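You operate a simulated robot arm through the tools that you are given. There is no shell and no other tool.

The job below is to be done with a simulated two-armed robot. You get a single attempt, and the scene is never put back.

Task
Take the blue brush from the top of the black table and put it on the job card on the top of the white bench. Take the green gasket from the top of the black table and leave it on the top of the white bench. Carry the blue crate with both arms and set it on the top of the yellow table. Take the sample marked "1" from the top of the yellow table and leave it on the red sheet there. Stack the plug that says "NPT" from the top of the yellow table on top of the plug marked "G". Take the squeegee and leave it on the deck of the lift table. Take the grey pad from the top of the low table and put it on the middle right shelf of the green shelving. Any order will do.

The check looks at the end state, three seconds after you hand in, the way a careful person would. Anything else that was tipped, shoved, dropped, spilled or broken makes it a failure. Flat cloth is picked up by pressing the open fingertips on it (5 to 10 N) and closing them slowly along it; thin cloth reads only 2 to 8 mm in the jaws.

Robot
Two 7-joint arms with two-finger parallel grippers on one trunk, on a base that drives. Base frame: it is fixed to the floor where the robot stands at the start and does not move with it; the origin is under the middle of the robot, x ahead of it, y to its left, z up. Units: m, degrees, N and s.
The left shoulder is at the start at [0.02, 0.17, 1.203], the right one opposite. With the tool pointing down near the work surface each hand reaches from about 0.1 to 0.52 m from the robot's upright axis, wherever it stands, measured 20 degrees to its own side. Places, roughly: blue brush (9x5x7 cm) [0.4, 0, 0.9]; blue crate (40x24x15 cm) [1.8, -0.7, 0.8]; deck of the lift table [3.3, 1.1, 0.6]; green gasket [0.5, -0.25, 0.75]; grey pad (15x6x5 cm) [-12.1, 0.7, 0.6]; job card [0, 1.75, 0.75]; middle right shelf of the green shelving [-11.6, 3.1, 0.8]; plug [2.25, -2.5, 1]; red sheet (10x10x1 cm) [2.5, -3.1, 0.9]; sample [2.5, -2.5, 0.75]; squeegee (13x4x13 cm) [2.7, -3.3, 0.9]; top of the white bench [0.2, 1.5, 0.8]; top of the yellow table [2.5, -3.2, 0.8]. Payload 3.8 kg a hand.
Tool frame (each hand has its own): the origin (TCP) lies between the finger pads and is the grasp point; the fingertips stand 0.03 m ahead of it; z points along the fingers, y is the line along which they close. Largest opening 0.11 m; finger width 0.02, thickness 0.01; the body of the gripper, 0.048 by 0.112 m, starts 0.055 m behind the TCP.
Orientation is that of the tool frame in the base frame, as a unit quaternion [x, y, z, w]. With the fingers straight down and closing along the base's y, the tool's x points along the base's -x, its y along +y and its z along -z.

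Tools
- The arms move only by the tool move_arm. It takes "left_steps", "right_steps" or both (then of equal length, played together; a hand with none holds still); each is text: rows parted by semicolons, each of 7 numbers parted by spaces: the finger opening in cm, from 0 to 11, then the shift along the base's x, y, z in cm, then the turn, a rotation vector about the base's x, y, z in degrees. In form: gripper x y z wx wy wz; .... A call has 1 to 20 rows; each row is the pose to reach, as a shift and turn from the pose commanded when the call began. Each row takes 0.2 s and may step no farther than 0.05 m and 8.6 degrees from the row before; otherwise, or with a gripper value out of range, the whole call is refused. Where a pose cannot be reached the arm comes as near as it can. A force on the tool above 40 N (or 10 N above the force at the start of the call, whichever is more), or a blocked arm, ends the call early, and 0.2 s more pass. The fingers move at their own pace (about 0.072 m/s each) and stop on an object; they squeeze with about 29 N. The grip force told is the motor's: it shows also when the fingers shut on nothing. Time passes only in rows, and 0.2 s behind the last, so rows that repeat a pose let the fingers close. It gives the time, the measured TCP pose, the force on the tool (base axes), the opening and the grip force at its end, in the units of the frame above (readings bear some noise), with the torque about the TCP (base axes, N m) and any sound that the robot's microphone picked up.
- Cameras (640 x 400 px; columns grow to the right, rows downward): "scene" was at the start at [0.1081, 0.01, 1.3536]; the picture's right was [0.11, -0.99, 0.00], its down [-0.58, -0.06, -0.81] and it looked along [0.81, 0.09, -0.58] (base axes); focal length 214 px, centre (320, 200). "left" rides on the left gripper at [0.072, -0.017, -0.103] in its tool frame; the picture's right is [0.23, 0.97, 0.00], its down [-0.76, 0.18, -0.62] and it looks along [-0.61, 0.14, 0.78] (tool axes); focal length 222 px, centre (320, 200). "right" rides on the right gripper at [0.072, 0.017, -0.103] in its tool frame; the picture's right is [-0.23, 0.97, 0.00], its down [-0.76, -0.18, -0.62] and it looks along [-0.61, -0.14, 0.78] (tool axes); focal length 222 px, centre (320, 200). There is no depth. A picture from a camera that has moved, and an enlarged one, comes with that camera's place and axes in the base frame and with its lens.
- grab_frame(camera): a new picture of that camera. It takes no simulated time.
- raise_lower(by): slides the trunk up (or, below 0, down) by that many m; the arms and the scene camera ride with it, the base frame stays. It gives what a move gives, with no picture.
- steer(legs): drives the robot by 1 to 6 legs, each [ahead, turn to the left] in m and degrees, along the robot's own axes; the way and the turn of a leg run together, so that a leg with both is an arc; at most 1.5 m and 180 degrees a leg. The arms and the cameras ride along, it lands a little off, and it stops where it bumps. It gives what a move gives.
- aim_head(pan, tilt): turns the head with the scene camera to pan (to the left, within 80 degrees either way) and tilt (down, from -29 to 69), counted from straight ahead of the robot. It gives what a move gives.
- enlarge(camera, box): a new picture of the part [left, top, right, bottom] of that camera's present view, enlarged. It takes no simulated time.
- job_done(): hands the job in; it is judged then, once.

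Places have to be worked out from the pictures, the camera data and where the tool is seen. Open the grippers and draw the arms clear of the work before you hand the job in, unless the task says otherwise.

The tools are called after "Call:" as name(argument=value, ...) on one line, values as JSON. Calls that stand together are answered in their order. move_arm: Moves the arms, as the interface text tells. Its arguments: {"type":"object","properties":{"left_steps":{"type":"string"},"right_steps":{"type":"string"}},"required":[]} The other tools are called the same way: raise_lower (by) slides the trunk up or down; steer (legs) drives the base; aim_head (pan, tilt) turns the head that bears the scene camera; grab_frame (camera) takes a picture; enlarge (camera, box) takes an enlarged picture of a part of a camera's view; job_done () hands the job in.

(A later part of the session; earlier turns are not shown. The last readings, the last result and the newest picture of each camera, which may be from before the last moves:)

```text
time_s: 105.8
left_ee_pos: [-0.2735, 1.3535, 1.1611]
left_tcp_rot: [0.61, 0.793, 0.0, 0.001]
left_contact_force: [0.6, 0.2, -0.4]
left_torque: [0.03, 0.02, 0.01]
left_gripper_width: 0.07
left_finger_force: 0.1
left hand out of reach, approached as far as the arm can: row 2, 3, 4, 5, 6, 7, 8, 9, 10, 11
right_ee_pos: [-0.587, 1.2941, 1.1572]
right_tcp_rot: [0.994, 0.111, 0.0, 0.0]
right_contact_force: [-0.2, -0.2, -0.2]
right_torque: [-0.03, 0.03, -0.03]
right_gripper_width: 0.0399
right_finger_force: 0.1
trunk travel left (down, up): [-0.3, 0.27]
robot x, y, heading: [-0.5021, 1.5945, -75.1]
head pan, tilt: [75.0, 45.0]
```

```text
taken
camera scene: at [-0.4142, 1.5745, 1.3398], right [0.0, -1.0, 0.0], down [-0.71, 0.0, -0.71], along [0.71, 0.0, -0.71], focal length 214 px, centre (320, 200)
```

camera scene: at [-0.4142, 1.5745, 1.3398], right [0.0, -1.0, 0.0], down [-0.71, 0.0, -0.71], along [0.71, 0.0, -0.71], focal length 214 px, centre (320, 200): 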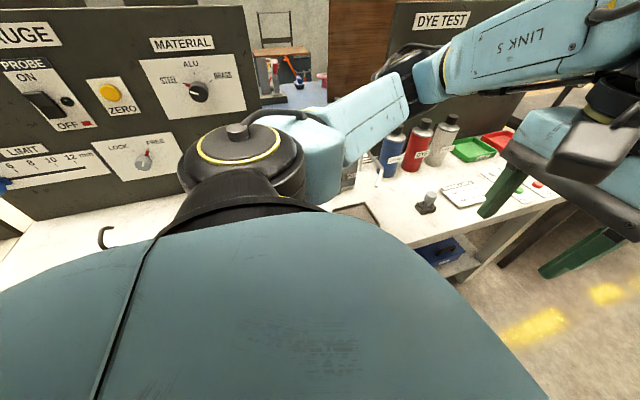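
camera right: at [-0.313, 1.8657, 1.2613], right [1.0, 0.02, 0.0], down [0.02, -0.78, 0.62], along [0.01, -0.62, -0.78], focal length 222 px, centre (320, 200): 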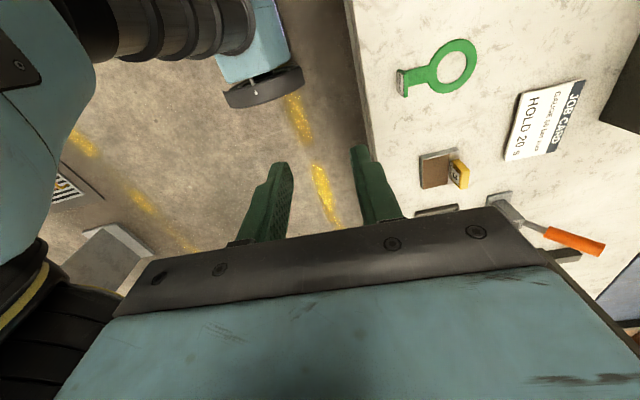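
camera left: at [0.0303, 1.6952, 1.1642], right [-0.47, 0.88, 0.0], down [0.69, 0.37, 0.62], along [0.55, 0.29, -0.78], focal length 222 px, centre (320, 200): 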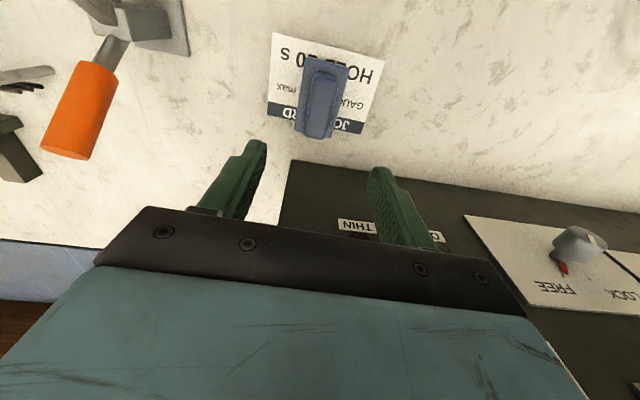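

Brush and gasket are done. Next, the crate: I'll drive south along x≈-0.5, then around the black table's right end to about (0.45, -2.0), where I can look at the crate and yellow table.

Call:
steer(legs=[[0, -15], [1.2, 0], [1.1, 0]])

Call:
aim_head(pan=30, tilt=20)

Call:
grab_frame(camera="scene")

```text
time_s: 117.7
left_ee_pos: [-0.3492, -0.9412, 1.1603]
left_tcp_rot: [0.705, 0.709, 0.0, 0.0]
left_contact_force: [0.5, 0.1, -1.2]
left_torque: [0.03, -0.02, 0.02]
left_gripper_width: 0.07
left_finger_force: 0.1
right_ee_pos: [-0.6665, -0.9204, 1.1576]
right_tcp_rot: [1.0, -0.015, 0.0, 0.0]
right_contact_force: [-0.5, 0.2, 1.2]
right_torque: [0.02, 0.02, -0.01]
right_gripper_width: 0.0401
right_finger_force: 0.0
trunk travel left (down, up): [-0.3, 0.27]
robot x, y, heading: [-0.5078, -0.6499, -89.7]
head pan, tilt: [75.0, 45.0]
```

```text
time_s: 118.8
left_ee_pos: [-0.3478, -0.9407, 1.1605]
left_tcp_rot: [0.705, 0.709, 0.0, 0.0]
left_contact_force: [-0.7, 0.4, 0.0]
left_torque: [0.0, -0.02, -0.03]
left_gripper_width: 0.0701
left_finger_force: 0.1
right_ee_pos: [-0.6663, -0.9196, 1.1567]
right_tcp_rot: [1.0, -0.016, -0.001, 0.0]
right_contact_force: [-0.6, -0.4, -0.3]
right_torque: [0.0, 0.01, -0.01]
right_gripper_width: 0.0398
right_finger_force: 0.2
trunk travel left (down, up): [-0.3, 0.27]
robot x, y, heading: [-0.5059, -0.6512, -89.5]
head pan, tilt: [30.0, 20.0]
```

```text
taken
camera scene: at [-0.4606, -0.7517, 1.3784], right [-0.86, -0.51, 0.0], down [-0.17, 0.3, -0.94], along [0.47, -0.81, -0.34], focal length 214 px, centre (320, 200)
```

scene: 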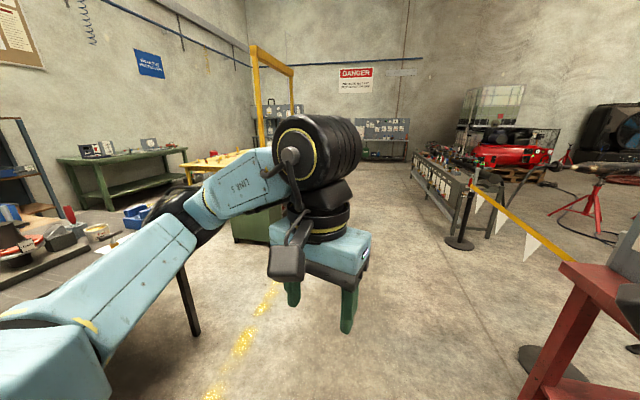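

Path ahead is clear. I'll turn to heading -53.5° and drive 1.65 m, then look at the crate and yellow table.

Call:
steer(legs=[[0, 36], [0.85, 0], [0.8, 0], [0, 85]])

Call:
aim_head(pan=10, tilt=25)

Call:
grab_frame(camera="scene")

Call:
aim_head(pan=-60, tilt=25)

Call:
grab_frame(camera="scene")

```text
time_s: 132.3
left_ee_pos: [0.5976, -1.714, 1.1606]
left_tcp_rot: [-0.234, 0.972, -0.001, 0.001]
left_contact_force: [-0.3, 0.4, -0.2]
left_torque: [0.0, 0.0, 0.04]
left_gripper_width: 0.0698
left_finger_force: 0.2
right_ee_pos: [0.7205, -2.0079, 1.1584]
right_tcp_rot: [0.539, 0.842, 0.0, 0.0]
right_contact_force: [0.8, -0.4, -0.7]
right_torque: [0.02, 0.0, 0.03]
right_gripper_width: 0.0401
right_finger_force: 0.1
trunk travel left (down, up): [-0.3, 0.27]
robot x, y, heading: [0.4098, -1.9848, 26.8]
head pan, tilt: [30.0, 20.0]
```

```text
time_s: 133.2
left_ee_pos: [0.5984, -1.7139, 1.1608]
left_tcp_rot: [-0.233, 0.973, 0.0, 0.001]
left_contact_force: [0.2, -0.4, 0.8]
left_torque: [-0.01, 0.01, 0.04]
left_gripper_width: 0.07
left_finger_force: 0.0
right_ee_pos: [0.7211, -2.0078, 1.1561]
right_tcp_rot: [0.539, 0.842, 0.0, 0.0]
right_contact_force: [0.4, 0.3, 0.2]
right_torque: [0.01, -0.01, -0.04]
right_gripper_width: 0.04
right_finger_force: 0.0
trunk travel left (down, up): [-0.3, 0.27]
robot x, y, heading: [0.4123, -1.9821, 26.8]
head pan, tilt: [10.0, 25.0]
```

```text
taken
camera scene: at [0.5022, -1.9202, 1.3704], right [0.6, -0.8, 0.0], down [-0.34, -0.25, -0.91], along [0.73, 0.54, -0.42], focal length 214 px, centre (320, 200)
```

scene: 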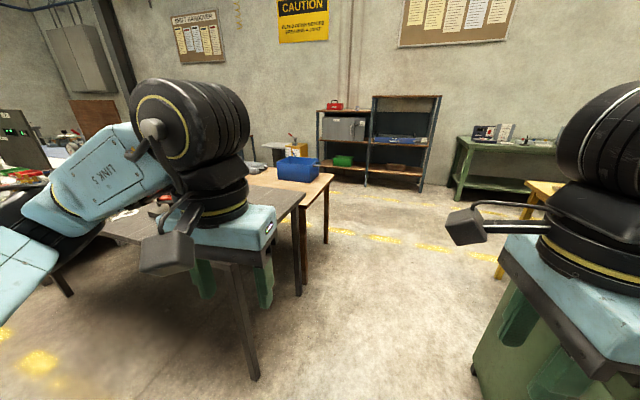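

```text
time_s: 134.6
left_ee_pos: [0.5981, -1.7143, 1.161]
left_tcp_rot: [-0.233, 0.972, 0.0, 0.0]
left_contact_force: [-0.3, -0.2, 0.1]
left_torque: [0.0, 0.02, 0.0]
left_gripper_width: 0.0698
left_finger_force: 0.1
right_ee_pos: [0.7222, -2.0079, 1.1579]
right_tcp_rot: [0.54, 0.842, 0.0, -0.001]
right_contact_force: [0.8, 0.0, -0.6]
right_torque: [0.04, 0.03, -0.01]
right_gripper_width: 0.0399
right_finger_force: 0.1
trunk travel left (down, up): [-0.3, 0.27]
robot x, y, heading: [0.4124, -1.9861, 26.8]
head pan, tilt: [-60.0, 25.0]
```

```text
taken
camera scene: at [0.5057, -2.0259, 1.3703], right [-0.55, -0.84, 0.0], down [-0.35, 0.23, -0.91], along [0.76, -0.5, -0.42], focal length 214 px, centre (320, 200)
```

scene: 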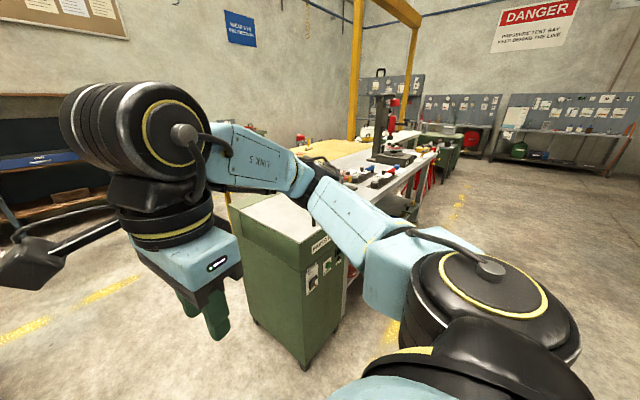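

The crate is near [1.83, -0.725] at the right end of the wooden table; the corridor between it and the green cabinet is about 1 m wide. I'll drive to about (1.9, -1.6) and face the crate.

Call:
steer(legs=[[0, -12.5], [0.8, 0], [0.74, 0], [0, 92]])

Call:
aim_head(pan=0, tilt=35)

Call:
grab_frame(camera="scene")

```text
time_s: 147.3
left_ee_pos: [1.6828, -1.3799, 1.1601]
left_tcp_rot: [0.799, -0.602, 0.0, -0.001]
left_contact_force: [0.5, 0.3, 0.2]
left_torque: [0.01, 0.02, 0.0]
left_gripper_width: 0.0699
left_finger_force: 0.0
right_ee_pos: [1.9944, -1.3145, 1.1574]
right_tcp_rot: [-0.12, 0.993, 0.001, 0.0]
right_contact_force: [0.2, -0.7, 0.5]
right_torque: [-0.02, -0.01, -0.01]
right_gripper_width: 0.0403
right_finger_force: 0.0
trunk travel left (down, up): [-0.3, 0.27]
robot x, y, heading: [1.9126, -1.6162, 105.7]
head pan, tilt: [-60.0, 25.0]
```

```text
time_s: 148.6
left_ee_pos: [1.6825, -1.3799, 1.1604]
left_tcp_rot: [0.799, -0.602, 0.0, 0.0]
left_contact_force: [-0.8, -0.2, 0.5]
left_torque: [0.01, -0.01, -0.03]
left_gripper_width: 0.07
left_finger_force: 0.0
right_ee_pos: [1.995, -1.3139, 1.1569]
right_tcp_rot: [-0.12, 0.993, 0.0, -0.001]
right_contact_force: [-0.1, 0.2, -0.4]
right_torque: [0.03, -0.02, -0.03]
right_gripper_width: 0.0402
right_finger_force: 0.0
trunk travel left (down, up): [-0.3, 0.27]
robot x, y, heading: [1.916, -1.6168, 106.0]
head pan, tilt: [0.0, 35.0]
```

```text
taken
camera scene: at [1.884, -1.5105, 1.3546], right [0.96, 0.27, 0.0], down [0.16, -0.55, -0.82], along [-0.22, 0.79, -0.57], focal length 214 px, centre (320, 200)
```

scene: 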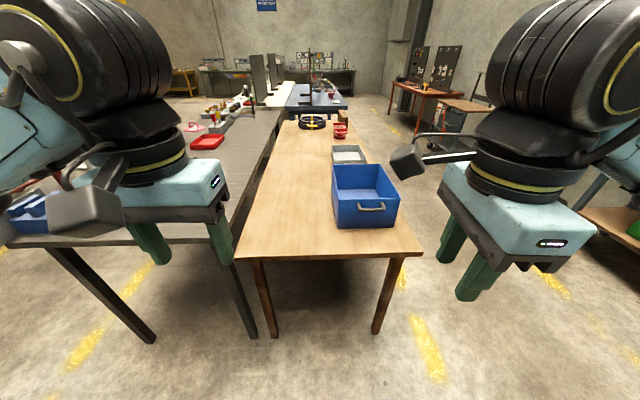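

Now I see the crate: its long axis points away from me, with a handle on the short end facing me. Let me enlarge it.

Call:
enlarge(camera="scene", box=[280, 130, 440, 260])

Call:
aim_head(pan=-40, tilt=35)

Call:
grab_frame(camera="scene")

```text
3.08 times, centred on (360, 195) of scene
camera zoom: at [1.884, -1.5105, 1.3546], right [0.96, 0.27, 0.0], down [0.16, -0.55, -0.82], along [-0.22, 0.79, -0.57], focal length 660 px, centre (197, 215)
```

zoom: 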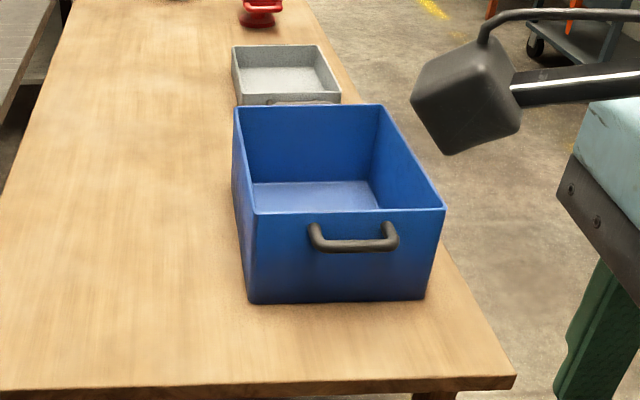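

```text
time_s: 149.6
left_ee_pos: [1.6827, -1.38, 1.1594]
left_tcp_rot: [0.799, -0.602, 0.0, 0.0]
left_contact_force: [0.4, -0.3, -0.1]
left_torque: [0.0, 0.01, 0.01]
left_gripper_width: 0.0701
left_finger_force: 0.1
right_ee_pos: [1.9956, -1.3143, 1.1576]
right_tcp_rot: [-0.12, 0.993, 0.0, 0.0]
right_contact_force: [-0.4, 0.3, -0.8]
right_torque: [0.02, 0.0, 0.02]
right_gripper_width: 0.0399
right_finger_force: 0.1
trunk travel left (down, up): [-0.3, 0.27]
robot x, y, heading: [1.9129, -1.6156, 105.9]
head pan, tilt: [-40.0, 35.0]
```

```text
taken
camera scene: at [1.9439, -1.5148, 1.3546], right [0.91, -0.41, 0.0], down [-0.23, -0.52, -0.82], along [0.33, 0.75, -0.57], focal length 214 px, centre (320, 200)
```

scene: 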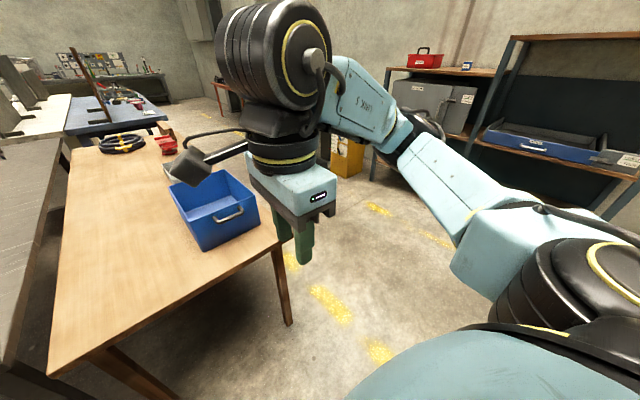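

The crate body is ~30×24 cm with bar handles at both short ends (bars ≈[1.896, -0.851] and ≈[1.773, -0.479], z≈0.87). I'll go round to the table's east side so both handles are within reach, ending ~0.8 m from it facing west.

Call:
steer(legs=[[0, -83.2], [0.69, 0], [0, 64.5], [0.93, 0], [0, 110.8]])

Call:
aim_head(pan=0, tilt=40)

Call:
grab_frame(camera="scene")

```text
time_s: 169.0
left_ee_pos: [2.3929, -0.7016, 1.1608]
left_tcp_rot: [0.986, 0.165, 0.0, 0.0]
left_contact_force: [-0.1, 0.0, 1.1]
left_torque: [-0.01, -0.02, 0.02]
left_gripper_width: 0.07
left_finger_force: 0.1
right_ee_pos: [2.3125, -0.3936, 1.1576]
right_tcp_rot: [0.802, -0.598, 0.0, 0.0]
right_contact_force: [0.7, 0.3, -0.7]
right_torque: [0.05, 0.0, -0.01]
right_gripper_width: 0.0397
right_finger_force: 0.1
trunk travel left (down, up): [-0.3, 0.27]
robot x, y, heading: [2.6192, -0.4576, -161.1]
head pan, tilt: [-40.0, 35.0]
```

```text
time_s: 170.1
left_ee_pos: [2.3939, -0.7023, 1.1593]
left_tcp_rot: [0.986, 0.165, 0.0, 0.0]
left_contact_force: [-1.0, 0.4, 0.0]
left_torque: [0.0, 0.03, -0.03]
left_gripper_width: 0.07
left_finger_force: 0.1
right_ee_pos: [2.3114, -0.3934, 1.1564]
right_tcp_rot: [0.802, -0.597, 0.0, 0.001]
right_contact_force: [-1.1, -0.7, -1.1]
right_torque: [0.03, -0.03, 0.01]
right_gripper_width: 0.04
right_finger_force: 0.0
trunk travel left (down, up): [-0.3, 0.27]
robot x, y, heading: [2.6169, -0.46, -161.0]
head pan, tilt: [0.0, 40.0]
```

```text
taken
camera scene: at [2.5164, -0.4921, 1.347], right [-0.32, 0.95, 0.0], down [0.61, 0.21, -0.77], along [-0.73, -0.25, -0.64], focal length 214 px, centre (320, 200)
```

scene: 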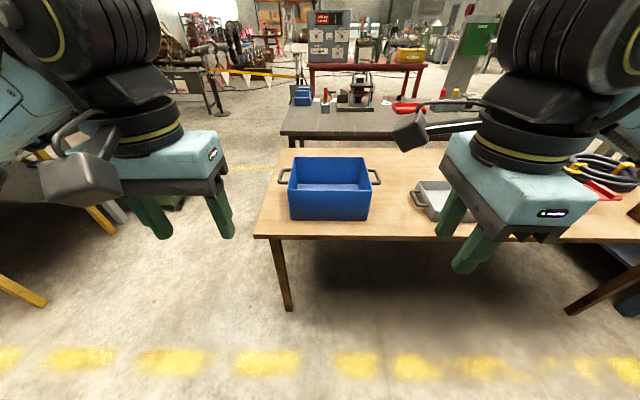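

The crate's long side now faces me with both handles visible and a clear gap to the grey tray. I'll enlarge to measure the handle bars.

Call:
enlarge(camera="scene", box=[250, 135, 450, 260])

```text
3.20 times, centred on (350, 198) of scene
camera zoom: at [2.5164, -0.4921, 1.347], right [-0.32, 0.95, 0.0], down [0.61, 0.21, -0.77], along [-0.73, -0.25, -0.64], focal length 686 px, centre (224, 208)
```

zoom: 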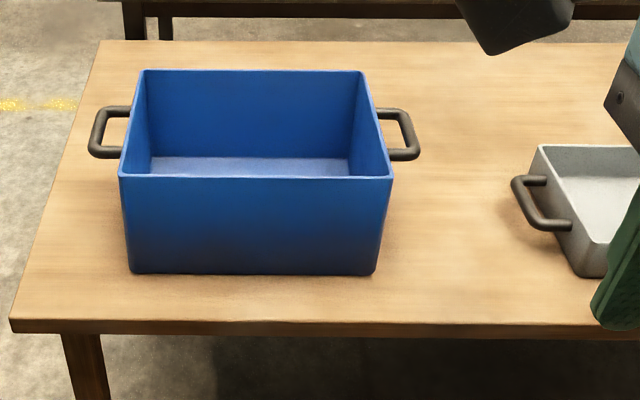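

Bars are ~39 cm apart, centred near [1.825, -0.69]. I'll turn the right hand back so both hands close along the crate's long axis, then drive in to about 0.45 m from the crate centre.

Call:
move_arm(right_steps="5 0 0 0 0 0 8; 5 0 0 0 0 0 16; 5 0 0 0 0 0 24; 5 0 0 0 0 0 32; 5 0 0 0 0 0 40; 5 0 0 0 0 0 48; 5 0 0 0 0 0 56; 5 0 0 0 0 0 64; 5 0 0 0 0 0 72; 5 0 0 0 0 0 80; 5 0 0 0 0 0 88; 5 0 0 0 0 0 92.5", left_steps="5 0 0 0 0 0 0; 5 0 0 0 0 0 0; 5 0 0 0 0 0 0; 5 0 0 0 0 0 0; 5 0 0 0 0 0 0; 5 0 0 0 0 0 0; 5 0 0 0 0 0 0; 5 0 0 0 0 0 0; 5 0 0 0 0 0 0; 5 0 0 0 0 0 0; 5 0 0 0 0 0 0; 5 0 0 0 0 0 0")

Call:
steer(legs=[[0, -6.5], [0.375, 0], [0, 6]])

Call:
grab_frame(camera="scene")

Call:
grab_frame(camera="left")

Call:
grab_frame(camera="right")

```text
time_s: 172.7
left_ee_pos: [2.3921, -0.702, 1.161]
left_tcp_rot: [0.986, 0.165, 0.0, 0.0]
left_contact_force: [0.2, -1.1, 0.1]
left_torque: [-0.01, 0.02, 0.0]
left_gripper_width: 0.0501
left_finger_force: 0.0
right_ee_pos: [2.3117, -0.3925, 1.1579]
right_tcp_rot: [0.986, 0.168, -0.001, 0.0]
right_contact_force: [-0.3, -0.5, 0.1]
right_torque: [0.03, 0.01, -0.02]
right_gripper_width: 0.0497
right_finger_force: 0.1
trunk travel left (down, up): [-0.3, 0.27]
robot x, y, heading: [2.6179, -0.4579, -161.1]
head pan, tilt: [0.0, 40.0]
```

```text
time_s: 176.1
left_ee_pos: [2.0221, -0.7776, 1.1601]
left_tcp_rot: [0.988, 0.157, 0.0, 0.0]
left_contact_force: [0.0, -0.1, -0.3]
left_torque: [0.01, 0.02, -0.03]
left_gripper_width: 0.0504
left_finger_force: 0.1
right_ee_pos: [1.9448, -0.4669, 1.1582]
right_tcp_rot: [0.987, 0.16, 0.0, 0.001]
right_contact_force: [-0.6, -0.6, -0.3]
right_torque: [0.01, -0.02, -0.02]
right_gripper_width: 0.0498
right_finger_force: 0.1
trunk travel left (down, up): [-0.3, 0.27]
robot x, y, heading: [2.2489, -0.5364, -162.1]
head pan, tilt: [0.0, 40.0]
```

```text
taken
camera scene: at [2.1481, -0.5707, 1.347], right [-0.31, 0.95, 0.0], down [0.61, 0.2, -0.77], along [-0.73, -0.24, -0.64], focal length 214 px, centre (320, 200)
```

scene: 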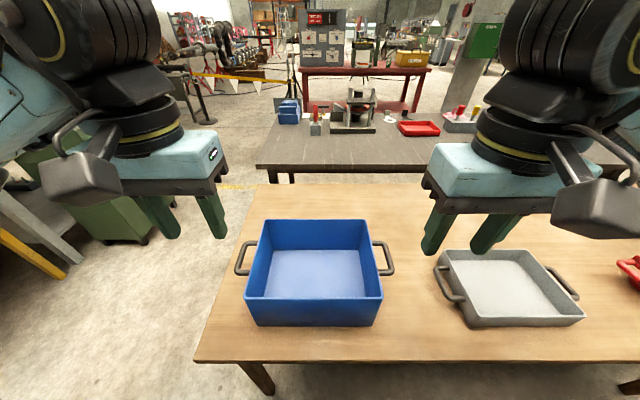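

```text
taken
camera left: at [2.0849, -0.7418, 1.263], right [0.52, -0.85, 0.0], down [-0.67, -0.41, 0.62], along [-0.53, -0.32, -0.78], focal length 222 px, centre (320, 200)
```

left: 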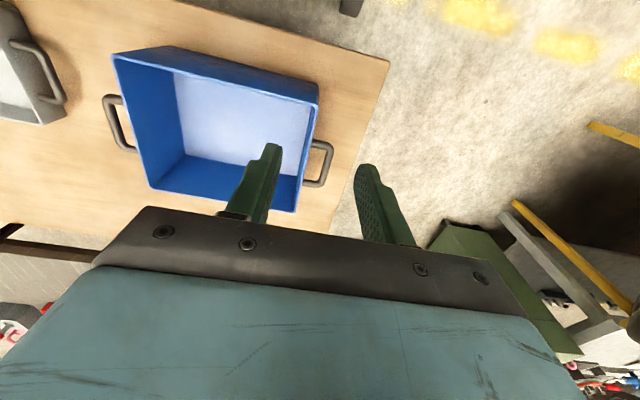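

```text
taken
camera right: at [2.0185, -0.4606, 1.2617], right [0.09, -1.0, 0.0], down [-0.78, -0.07, 0.62], along [-0.62, -0.06, -0.78], focal length 222 px, centre (320, 200)
```

right: 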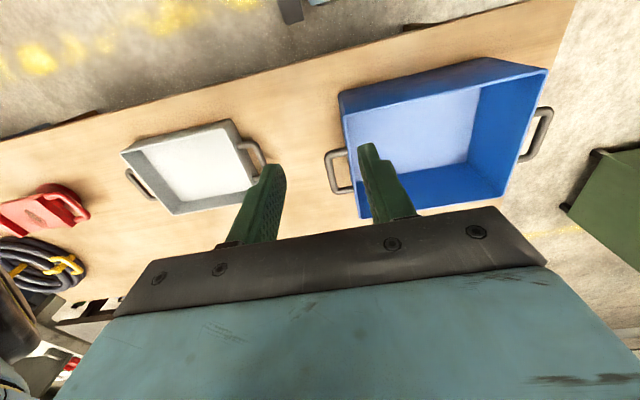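

Both bars are fixed by two cameras each: south ≈[1.898, -0.873], north ≈[1.778, -0.504], z≈0.868. I'll bring both hands over the bars with 4.2 cm openings, stopping at z≈1.0 to check.

Call:
move_arm(left_steps="4.2 -1.55 -1.2 -2 0 0 0; 4.2 -3.1 -2.4 -4 0 0 0; 4.2 -4.65 -3.6 -6 0 0 0; 4.2 -6.2 -4.8 -8 0 0 0; 4.2 -7.75 -6 -10 0 0 0; 4.2 -9.3 -7.1 -12 0 0 0; 4.2 -10.9 -8.3 -14 0 0 0; 4.2 -12.4 -9.5 -16 0 0 0; 4.2 -12.4 -9.5 -16 0 0 0", right_steps="4.2 -2.1 -0.5 -2 0 0 0; 4.2 -4.2 -0.9 -4 0 0 0; 4.2 -6.3 -1.4 -6 0 0 0; 4.2 -8.4 -1.9 -8 0 0 0; 4.2 -10.5 -2.3 -10 0 0 0; 4.2 -12.5 -2.8 -12 0 0 0; 4.2 -14.6 -3.2 -14 0 0 0; 4.2 -16.7 -3.7 -16 0 0 0; 4.2 -16.7 -3.7 -16 0 0 0")

Call:
grab_frame(camera="left")

Call:
grab_frame(camera="right")

Call:
grab_frame(camera="scene")

```text
time_s: 178.1
left_ee_pos: [1.8987, -0.8732, 1.0004]
left_tcp_rot: [0.988, 0.158, -0.001, 0.0]
left_contact_force: [-0.7, 0.2, 0.2]
left_torque: [-0.01, 0.04, 0.0]
left_gripper_width: 0.0419
left_finger_force: 0.1
right_ee_pos: [1.7789, -0.5035, 0.995]
right_tcp_rot: [0.987, 0.159, 0.0, 0.0]
right_contact_force: [0.0, 0.1, -0.2]
right_torque: [0.03, 0.0, 0.04]
right_gripper_width: 0.0419
right_finger_force: 0.0
trunk travel left (down, up): [-0.3, 0.27]
robot x, y, heading: [2.2447, -0.5335, -162.0]
head pan, tilt: [0.0, 40.0]
```

```text
taken
camera left: at [1.9619, -0.836, 1.1033], right [0.52, -0.85, 0.0], down [-0.67, -0.41, 0.62], along [-0.53, -0.32, -0.78], focal length 222 px, centre (320, 200)
```

left: 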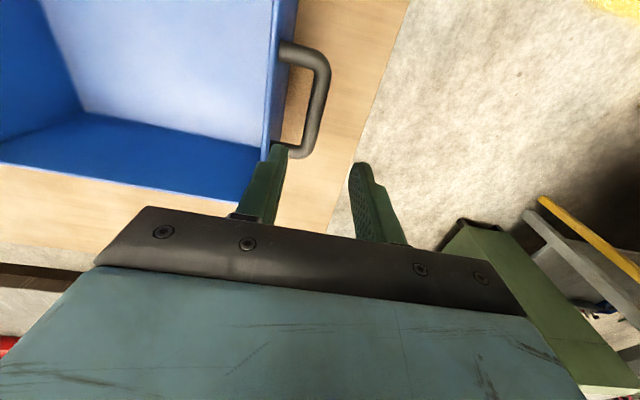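

```text
taken
camera right: at [1.8531, -0.4976, 1.0988], right [0.09, -1.0, 0.0], down [-0.78, -0.07, 0.62], along [-0.62, -0.06, -0.78], focal length 222 px, centre (320, 200)
```

right: 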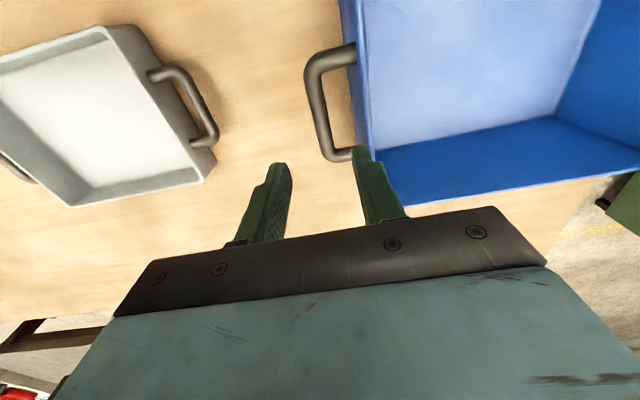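

```text
taken
camera scene: at [2.1484, -0.5699, 1.3471], right [-0.31, 0.95, 0.0], down [0.61, 0.2, -0.77], along [-0.73, -0.24, -0.64], focal length 214 px, centre (320, 200)
```

scene: 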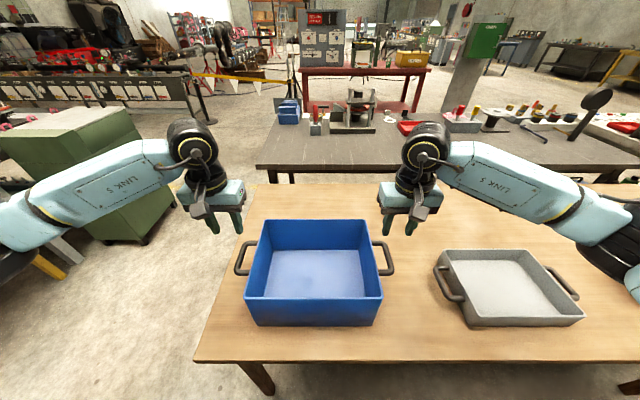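

Close-up checks put the bars within 5 mm of my hands. I'll nudge the left hand 4.5 mm inwards and descend both to the bars (z≈0.867), still open.

Call:
move_arm(left_steps="4.2 0 0.2 -3 0 0 0; 4.2 0 0.45 -6 0 0 0; 4.2 0 0.45 -9 0 0 0; 4.2 0 0.45 -11.5 0 0 0; 4.2 0 0.45 -13.3 0 0 0; 4.2 0 0.45 -13.3 0 0 0", right_steps="4.2 0.2 0.1 -3 0 0 0; 4.2 0.3 0.1 -6 0 0 0; 4.2 0.3 0.1 -9 0 0 0; 4.2 0.3 0.1 -11.2 0 0 0; 4.2 0.3 0.1 -12.8 0 0 0; 4.2 0.3 0.1 -12.8 0 0 0")

Call:
grab_frame(camera="left")

Call:
grab_frame(camera="right")

Call:
enlarge(camera="scene", box=[180, 190, 450, 340])

```text
time_s: 179.5
left_ee_pos: [1.8991, -0.8673, 0.8666]
left_tcp_rot: [0.988, 0.157, -0.001, 0.0]
left_contact_force: [0.4, 0.4, 0.1]
left_torque: [-0.03, 0.0, -0.02]
left_gripper_width: 0.0421
left_finger_force: 0.0
right_ee_pos: [1.7804, -0.5028, 0.8683]
right_tcp_rot: [0.987, 0.159, 0.0, 0.0]
right_contact_force: [-0.8, 0.1, 0.3]
right_torque: [0.01, -0.03, 0.0]
right_gripper_width: 0.042
right_finger_force: 0.0
trunk travel left (down, up): [-0.3, 0.27]
robot x, y, heading: [2.2465, -0.5371, -162.0]
head pan, tilt: [0.0, 40.0]
```

```text
taken
camera left: at [1.9625, -0.8308, 0.9686], right [0.52, -0.85, 0.0], down [-0.67, -0.41, 0.62], along [-0.53, -0.32, -0.78], focal length 222 px, centre (320, 200)
```

left: 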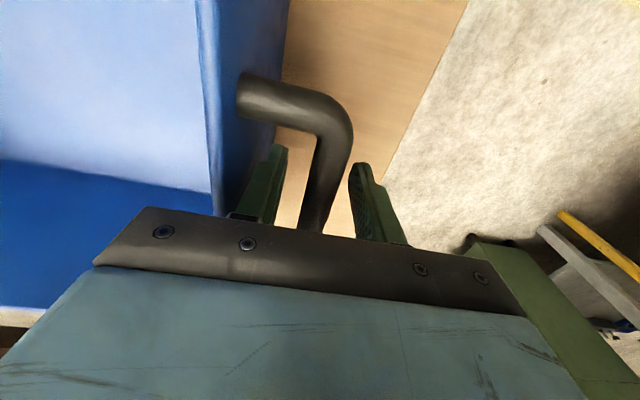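

```text
taken
camera right: at [1.8549, -0.4958, 0.9721], right [0.09, -1.0, 0.0], down [-0.78, -0.07, 0.62], along [-0.62, -0.06, -0.78], focal length 222 px, centre (320, 200)
```

right: 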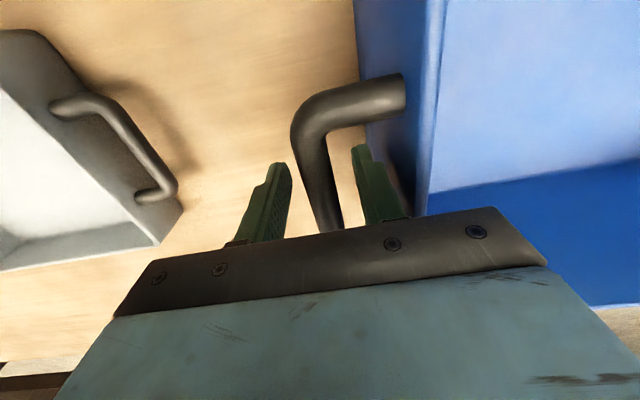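

```text
2.37 times, centred on (315, 265) of scene
camera zoom: at [2.1481, -0.5701, 1.3471], right [-0.31, 0.95, 0.0], down [0.61, 0.2, -0.77], along [-0.73, -0.24, -0.64], focal length 508 px, centre (332, 46)
```

zoom: 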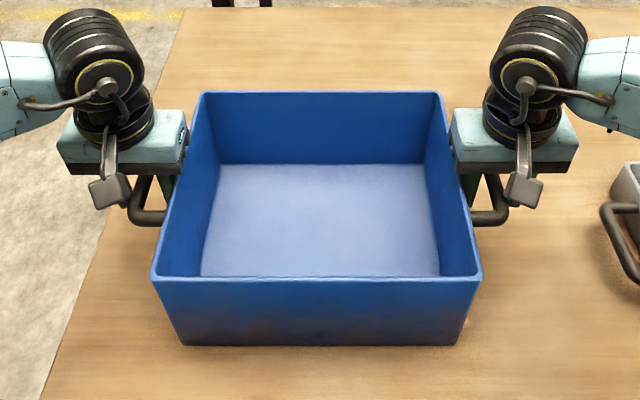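

Both inner fingers sit between bar and wall. I'll close both grippers together on the bars.

Call:
move_arm(left_steps="3 0 0 0 0 0 0; 2 0 0 0 0 0 0; 1 0 0 0 0 0 0; 0 0 0 0 0 0 0; 0 0 0 0 0 0 0; 0 0 0 0 0 0 0", right_steps="3 0 0 0 0 0 0; 2 0 0 0 0 0 0; 1 0 0 0 0 0 0; 0 0 0 0 0 0 0; 0 0 0 0 0 0 0; 0 0 0 0 0 0 0")

Call:
grab_frame(camera="left")

Call:
grab_frame(camera="right")

```text
time_s: 180.9
left_ee_pos: [1.8979, -0.8663, 0.8663]
left_tcp_rot: [0.988, 0.156, 0.0, -0.002]
left_contact_force: [-5.0, 20.6, 0.1]
left_torque: [-0.25, -0.11, 0.01]
left_gripper_width: 0.0155
left_finger_force: 28.9
right_ee_pos: [1.7812, -0.5052, 0.8693]
right_tcp_rot: [0.987, 0.161, 0.0, 0.001]
right_contact_force: [5.9, -21.5, 0.8]
right_torque: [0.22, 0.04, -0.3]
right_gripper_width: 0.0155
right_finger_force: 28.9
trunk travel left (down, up): [-0.3, 0.27]
robot x, y, heading: [2.2479, -0.5386, -161.9]
head pan, tilt: [0.0, 40.0]
```

```text
taken
camera left: at [1.9622, -0.8298, 0.9688], right [0.52, -0.86, 0.0], down [-0.67, -0.41, 0.62], along [-0.53, -0.32, -0.78], focal length 222 px, centre (320, 200)
```

left: 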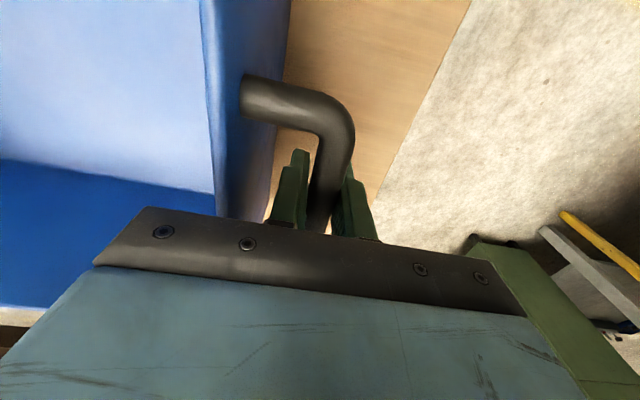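

```text
taken
camera right: at [1.8552, -0.4968, 0.9724], right [0.09, -1.0, 0.0], down [-0.78, -0.07, 0.62], along [-0.62, -0.06, -0.78], focal length 222 px, centre (320, 200)
```

right: 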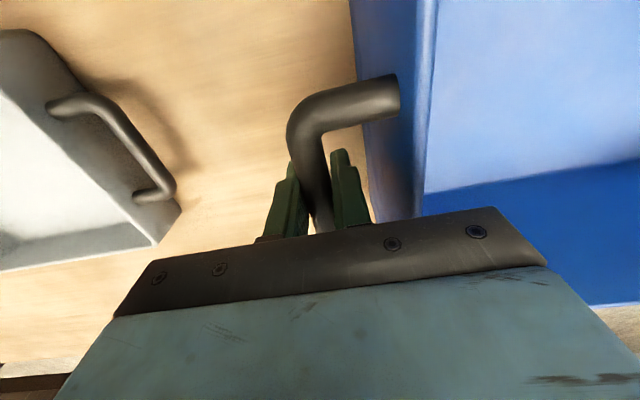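

Both bars are gripped (15.5 mm), with ~21 N pulling the hands together. I'll move each hand 1.5 mm inwards to relax that before lifting.

Call:
move_arm(left_steps="0 -0.05 0.15 0 0 0 0; 0 -0.05 0.15 0 0 0 0", right_steps="0 0.05 -0.15 0 0 0 0; 0 0.05 -0.15 0 0 0 0")

```text
time_s: 181.5
left_ee_pos: [1.8987, -0.8671, 0.8657]
left_tcp_rot: [0.987, 0.158, 0.0, -0.002]
left_contact_force: [-4.6, 20.0, -0.3]
left_torque: [-0.22, -0.03, -0.17]
left_gripper_width: 0.0155
left_finger_force: 29.0
right_ee_pos: [1.7809, -0.5043, 0.8679]
right_tcp_rot: [0.987, 0.16, -0.001, 0.001]
right_contact_force: [4.2, -19.9, 0.6]
right_torque: [0.2, -0.01, -0.28]
right_gripper_width: 0.0154
right_finger_force: 29.2
trunk travel left (down, up): [-0.3, 0.27]
robot x, y, heading: [2.2511, -0.543, -162.3]
head pan, tilt: [0.0, 40.0]
```

Little change; I'll move each hand a further 4 mm inwards and re-read.

Call:
move_arm(left_steps="0 -0.06 0.2 0 0 0 0; 0 -0.12 0.4 0 0 0 0; 0 -0.12 0.4 0 0 0 0", right_steps="0 0.06 -0.2 0 0 0 0; 0 0.12 -0.4 0 0 0 0; 0 0.12 -0.4 0 0 0 0")

```text
time_s: 182.3
left_ee_pos: [1.8966, -0.8668, 0.8674]
left_tcp_rot: [0.987, 0.16, 0.001, 0.004]
left_contact_force: [4.7, -12.4, -0.6]
left_torque: [0.09, 0.06, -0.31]
left_gripper_width: 0.0156
left_finger_force: 29.3
right_ee_pos: [1.7798, -0.5049, 0.8684]
right_tcp_rot: [0.988, 0.157, 0.001, -0.004]
right_contact_force: [-4.4, 13.0, -0.2]
right_torque: [-0.13, -0.04, -0.05]
right_gripper_width: 0.0156
right_finger_force: 29.1
trunk travel left (down, up): [-0.3, 0.27]
robot x, y, heading: [2.2482, -0.5327, -162.3]
head pan, tilt: [0.0, 40.0]
```

Now slightly over (13 N the other way, ~8 N/mm). I'll back out 1.5 mm and lift both hands 3 cm together, slowly.

Call:
move_arm(left_steps="0 0.05 -0.15 0 0 0 0; 0 0.05 -0.15 0.5 0 0 0; 0 0.05 -0.15 1 0 0 0; 0 0.05 -0.15 1.5 0 0 0; 0 0.05 -0.15 2 0 0 0; 0 0.05 -0.15 3 0 0 0; 0 0.05 -0.15 3 0 0 0", right_steps="0 -0.05 0.15 0 0 0 0; 0 -0.05 0.15 0.5 0 0 0; 0 -0.05 0.15 1 0 0 0; 0 -0.05 0.15 1.5 0 0 0; 0 -0.05 0.15 2 0 0 0; 0 -0.05 0.15 3 0 0 0; 0 -0.05 0.15 3 0 0 0")

Call:
grab_frame(camera="scene")

Call:
grab_frame(camera="left")

```text
time_s: 183.9
left_ee_pos: [1.8972, -0.8674, 0.8978]
left_tcp_rot: [0.987, 0.159, 0.002, 0.002]
left_contact_force: [10.8, -27.4, -3.0]
left_torque: [0.39, 0.09, -0.38]
left_gripper_width: 0.0154
left_finger_force: 29.0
right_ee_pos: [1.7815, -0.5057, 0.8988]
right_tcp_rot: [0.988, 0.157, 0.001, -0.002]
right_contact_force: [-11.2, 28.2, -3.5]
right_torque: [-0.29, -0.07, -0.35]
right_gripper_width: 0.0155
right_finger_force: 29.2
trunk travel left (down, up): [-0.3, 0.27]
robot x, y, heading: [2.2527, -0.5402, -162.0]
head pan, tilt: [0.0, 40.0]
```

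```text
taken
camera scene: at [2.1476, -0.5703, 1.347], right [-0.31, 0.95, 0.0], down [0.61, 0.2, -0.77], along [-0.73, -0.24, -0.64], focal length 214 px, centre (320, 200)
```

scene: 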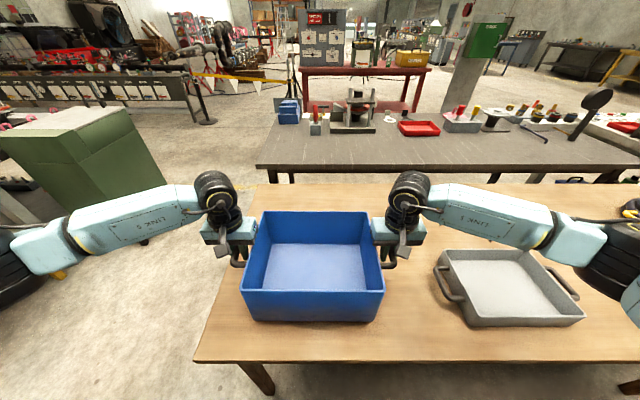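

```text
taken
camera left: at [1.9594, -0.8304, 1.0003], right [0.52, -0.85, 0.0], down [-0.67, -0.41, 0.62], along [-0.53, -0.33, -0.78], focal length 222 px, centre (320, 200)
```

left: 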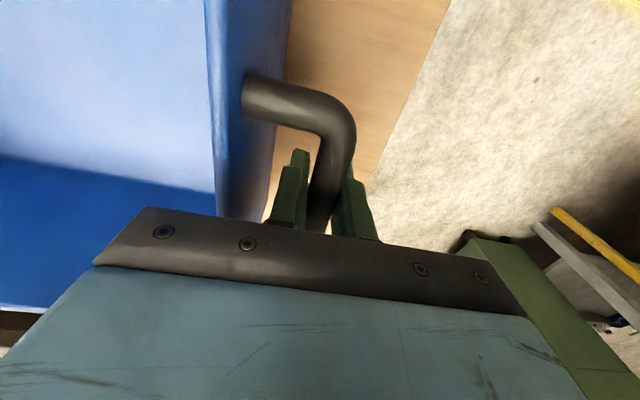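

The crate is up level (≈6.5 N total). There's 28 N of inward squeeze, so I'll ease each hand outward by 3 mm and re-read.

Call:
move_arm(left_steps="0 0.05 -0.15 0 0 0 0; 0 0.1 -0.3 0 0 0 0; 0 0.1 -0.3 0 0 0 0", right_steps="0 -0.05 0.15 0 0 0 0; 0 -0.1 0.3 0 0 0 0; 0 -0.1 0.3 0 0 0 0")

```text
time_s: 184.7
left_ee_pos: [1.8965, -0.8676, 0.8973]
left_tcp_rot: [0.988, 0.156, 0.0, -0.001]
left_contact_force: [4.9, -11.6, -3.5]
left_torque: [0.13, 0.16, -0.14]
left_gripper_width: 0.0156
left_finger_force: 29.3
right_ee_pos: [1.7804, -0.5058, 0.8999]
right_tcp_rot: [0.987, 0.16, 0.0, 0.0]
right_contact_force: [-4.2, 11.7, -3.8]
right_torque: [-0.07, -0.12, -0.35]
right_gripper_width: 0.0156
right_finger_force: 28.6
trunk travel left (down, up): [-0.3, 0.27]
robot x, y, heading: [2.2496, -0.543, -161.7]
head pan, tilt: [0.0, 40.0]
```

Squeeze is down to 12 N; I'll ease 1 mm more, then lift the crate with the trunk by 0.15 m so both arms keep their shape.

Call:
move_arm(left_steps="0 0.03 -0.1 0 0 0 0; 0 0.03 -0.1 0 0 0 0", right_steps="0 -0.03 0.1 0 0 0 0; 0 -0.03 0.1 0 0 0 0")

Call:
raise_lower(by=0.15)

Call:
grab_frame(camera="scene")

```text
time_s: 185.3
left_ee_pos: [1.8981, -0.8672, 0.8989]
left_tcp_rot: [0.988, 0.156, 0.0, -0.002]
left_contact_force: [1.1, 1.2, -3.9]
left_torque: [-0.02, 0.05, -0.06]
left_gripper_width: 0.0157
left_finger_force: 29.4
right_ee_pos: [1.7804, -0.5065, 0.8997]
right_tcp_rot: [0.987, 0.161, 0.001, 0.002]
right_contact_force: [-0.5, -0.3, -3.0]
right_torque: [0.02, -0.06, -0.36]
right_gripper_width: 0.0157
right_finger_force: 29.1
trunk travel left (down, up): [-0.3, 0.27]
robot x, y, heading: [2.2491, -0.5365, -161.9]
head pan, tilt: [0.0, 40.0]
```

```text
time_s: 187.1
left_ee_pos: [1.896, -0.8688, 1.0474]
left_tcp_rot: [0.988, 0.156, 0.0, -0.002]
left_contact_force: [-7.1, 25.9, -4.6]
left_torque: [-0.29, -0.11, -0.15]
left_gripper_width: 0.0156
left_finger_force: 29.1
right_ee_pos: [1.7803, -0.5067, 1.0489]
right_tcp_rot: [0.987, 0.16, 0.001, 0.002]
right_contact_force: [7.5, -24.7, -3.8]
right_torque: [0.29, 0.07, -0.36]
right_gripper_width: 0.0156
right_finger_force: 29.1
trunk travel left (down, up): [-0.45, 0.12]
robot x, y, heading: [2.2502, -0.5375, -162.1]
head pan, tilt: [0.0, 40.0]
```

```text
taken
camera scene: at [2.1475, -0.5703, 1.4969], right [-0.31, 0.95, 0.0], down [0.61, 0.2, -0.77], along [-0.73, -0.24, -0.64], focal length 214 px, centre (320, 200)
```

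scene: 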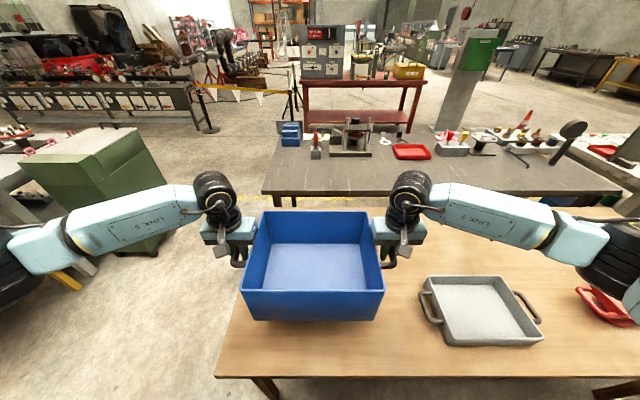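

The crate is at z≈1.05 (bottom ~0.92). I'll back off 0.4 m, turn left toward the yellow table, and look.

Call:
steer(legs=[[-0.4, 0], [0, 72]])

Call:
aim_head(pan=0, tilt=20)

Call:
grab_frame(camera="scene")

```text
time_s: 192.7
left_ee_pos: [2.8372, -0.8522, 1.0482]
left_tcp_rot: [0.709, 0.705, -0.002, 0.0]
left_contact_force: [-27.8, 1.0, -3.3]
left_torque: [0.01, -0.32, -0.11]
left_gripper_width: 0.0158
left_finger_force: 29.2
right_ee_pos: [2.457, -0.8489, 1.0494]
right_tcp_rot: [0.706, 0.708, 0.001, 0.002]
right_contact_force: [27.4, -0.7, -2.6]
right_torque: [0.0, 0.21, -0.41]
right_gripper_width: 0.0156
right_finger_force: 29.0
trunk travel left (down, up): [-0.45, 0.12]
robot x, y, heading: [2.6352, -0.415, -90.2]
head pan, tilt: [0.0, 40.0]
```

```text
time_s: 193.6
left_ee_pos: [2.8365, -0.8524, 1.0476]
left_tcp_rot: [0.708, 0.706, -0.002, -0.001]
left_contact_force: [-2.8, 1.5, -3.7]
left_torque: [-0.15, -0.02, -0.07]
left_gripper_width: 0.0157
left_finger_force: 28.8
right_ee_pos: [2.4567, -0.8499, 1.0493]
right_tcp_rot: [0.706, 0.708, 0.001, 0.003]
right_contact_force: [2.1, -0.9, -4.2]
right_torque: [0.13, 0.07, -0.35]
right_gripper_width: 0.0155
right_finger_force: 28.7
trunk travel left (down, up): [-0.45, 0.12]
robot x, y, heading: [2.6322, -0.4184, -90.3]
head pan, tilt: [0.0, 20.0]
```

```text
taken
camera scene: at [2.633, -0.5286, 1.5283], right [-1.0, 0.0, 0.0], down [0.0, 0.34, -0.94], along [0.0, -0.94, -0.34], focal length 214 px, centre (320, 200)
```

scene: 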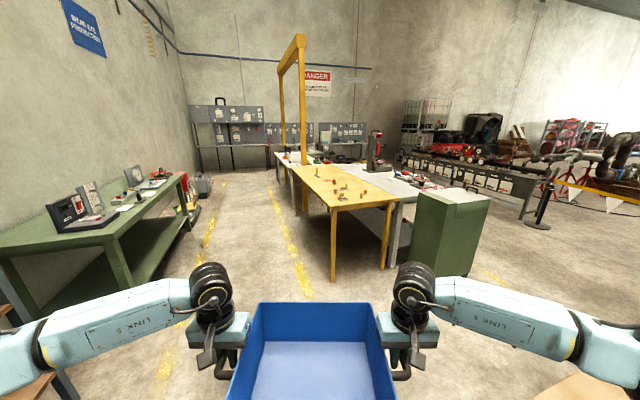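

I see the yellow table ahead with the plugs on it. Let me enlarge to find free space and the other items.

Call:
enlarge(camera="scene", box=[260, 130, 440, 242])

```text
3.56 times, centred on (350, 186) of scene
camera zoom: at [2.633, -0.5286, 1.5283], right [-1.0, 0.0, 0.0], down [0.0, 0.34, -0.94], along [0.0, -0.94, -0.34], focal length 763 px, centre (213, 250)
```

zoom: 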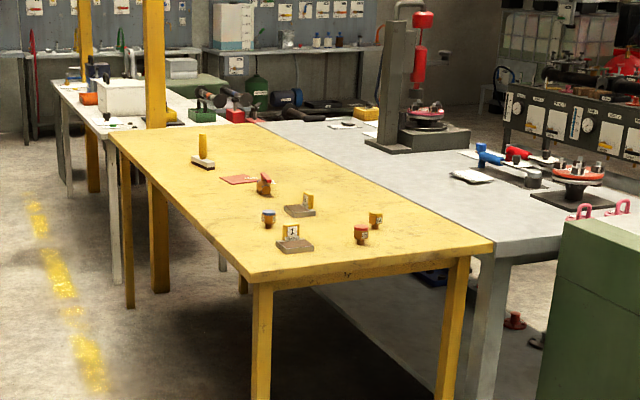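

The table's far end (beyond the squeegee) is free; I plan to set the crate at ≈[2.80, -3.68] from the east side, facing heading 198°. I'll drive down the corridor with the crate to a staging point near (3.6, -3.42).

Call:
steer(legs=[[0, 24.6], [0.83, 0], [0.8, 0], [0, -12.8], [0.8, 0]])

Call:
aim_head(pan=-35, tilt=25)

Call:
grab_frame(camera="scene")

```text
time_s: 207.8
left_ee_pos: [3.7521, -3.0696, 1.0479]
left_tcp_rot: [0.633, 0.774, -0.002, -0.001]
left_contact_force: [-5.8, -0.1, -3.7]
left_torque: [0.01, -0.07, -0.09]
left_gripper_width: 0.0156
left_finger_force: 28.1
right_ee_pos: [3.3812, -3.1437, 1.0505]
right_tcp_rot: [0.631, 0.776, 0.0, 0.001]
right_contact_force: [6.0, -0.2, -4.1]
right_torque: [0.02, 0.05, -0.36]
right_gripper_width: 0.0155
right_finger_force: 28.8
trunk travel left (down, up): [-0.45, 0.12]
robot x, y, heading: [3.4671, -2.6839, -78.7]
head pan, tilt: [0.0, 20.0]
```

```text
time_s: 208.8
left_ee_pos: [3.7534, -3.0703, 1.0472]
left_tcp_rot: [0.634, 0.773, -0.001, -0.001]
left_contact_force: [-1.9, 1.3, -3.6]
left_torque: [-0.04, -0.02, -0.08]
left_gripper_width: 0.0156
left_finger_force: 29.0
right_ee_pos: [3.3795, -3.1439, 1.0493]
right_tcp_rot: [0.631, 0.776, 0.0, 0.001]
right_contact_force: [2.3, -0.9, -4.7]
right_torque: [0.05, 0.03, -0.32]
right_gripper_width: 0.0157
right_finger_force: 28.8
trunk travel left (down, up): [-0.45, 0.12]
robot x, y, heading: [3.4677, -2.6825, -78.6]
head pan, tilt: [-35.0, 25.0]
```

```text
taken
camera scene: at [3.4338, -2.787, 1.5203], right [-0.92, 0.4, 0.0], down [0.17, 0.39, -0.91], along [-0.36, -0.83, -0.42], focal length 214 px, centre (320, 200)
```

scene: 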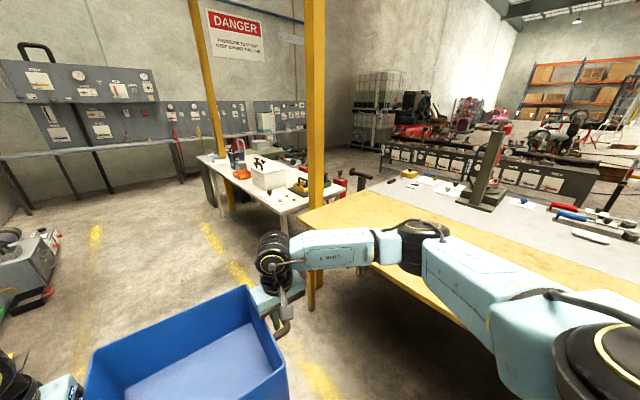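

Corridor is clear; the yellow gantry post stands just behind the table's far end. I'll continue 0.75 m, then turn right to face the table at heading 198°.

Call:
steer(legs=[[0.75, 0], [0, -83]])

Call:
aim_head(pan=0, tilt=35)

Call:
grab_frame(camera="scene")

```text
time_s: 216.5
left_ee_pos: [3.2733, -3.7574, 1.0474]
left_tcp_rot: [0.986, 0.166, 0.0, -0.002]
left_contact_force: [-0.2, 2.5, -3.3]
left_torque: [-0.02, -0.03, -0.06]
left_gripper_width: 0.0154
left_finger_force: 29.2
right_ee_pos: [3.1494, -3.3981, 1.0493]
right_tcp_rot: [0.985, 0.171, 0.0, 0.001]
right_contact_force: [-0.2, -1.8, -2.6]
right_torque: [0.0, 0.06, -0.35]
right_gripper_width: 0.0153
right_finger_force: 29.2
trunk travel left (down, up): [-0.45, 0.12]
robot x, y, heading: [3.6178, -3.4218, -161.1]
head pan, tilt: [-35.0, 25.0]
```

```text
time_s: 217.5
left_ee_pos: [3.2743, -3.7581, 1.0471]
left_tcp_rot: [0.986, 0.166, 0.001, -0.002]
left_contact_force: [-0.1, 2.3, -3.2]
left_torque: [-0.05, 0.07, -0.06]
left_gripper_width: 0.0155
left_finger_force: 28.9
right_ee_pos: [3.1511, -3.3986, 1.0496]
right_tcp_rot: [0.985, 0.171, -0.001, 0.002]
right_contact_force: [-1.0, -2.4, -2.9]
right_torque: [0.06, -0.07, -0.3]
right_gripper_width: 0.0157
right_finger_force: 29.1
trunk travel left (down, up): [-0.45, 0.12]
robot x, y, heading: [3.6178, -3.4258, -160.8]
head pan, tilt: [0.0, 35.0]
```

```text
taken
camera scene: at [3.5155, -3.4563, 1.5045], right [-0.33, 0.94, 0.0], down [0.54, 0.19, -0.82], along [-0.77, -0.27, -0.57], focal length 214 px, centre (320, 200)
```

scene: 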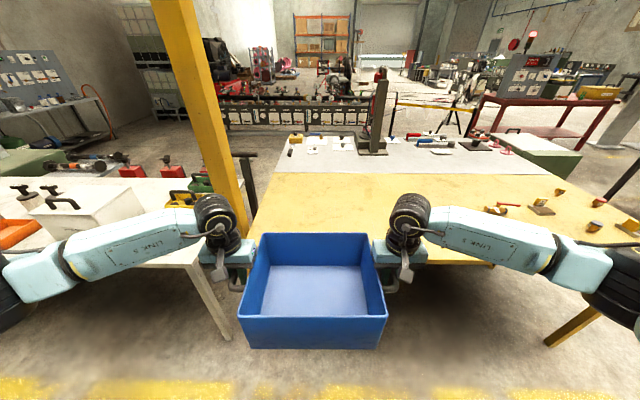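

Crate and hands are clear of the table end. Let me check the right-hand camera for where the squeegee stands relative to where the right hand will go.

Call:
grab_frame(camera="right")

Call:
grab_frame(camera="left")

```text
taken
camera right: at [3.2241, -3.3892, 1.1535], right [0.11, -0.99, 0.0], down [-0.78, -0.09, 0.62], along [-0.62, -0.07, -0.78], focal length 222 px, centre (320, 200)
```

right: 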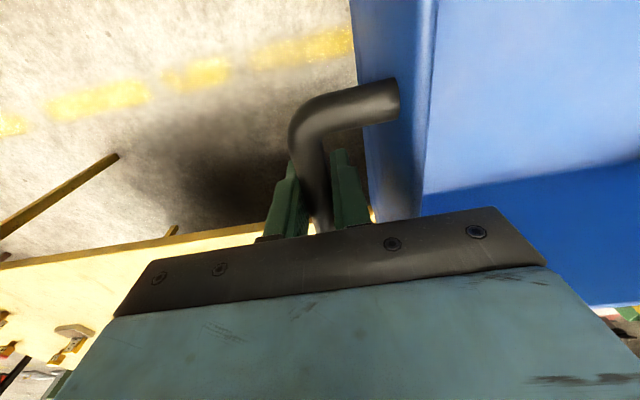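

```text
taken
camera left: at [3.3365, -3.7202, 1.1502], right [0.53, -0.85, 0.0], down [-0.66, -0.42, 0.62], along [-0.53, -0.33, -0.78], focal length 222 px, centre (320, 200)
```

left: 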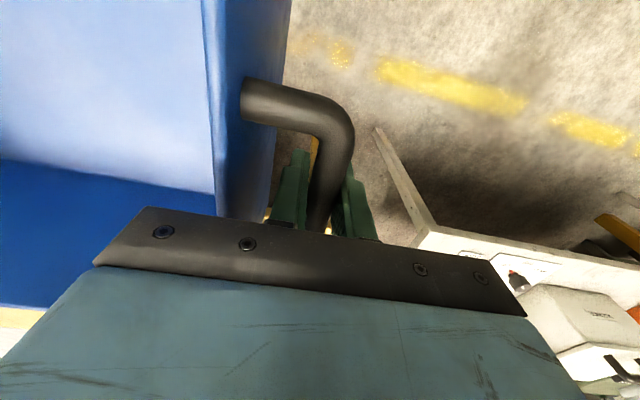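

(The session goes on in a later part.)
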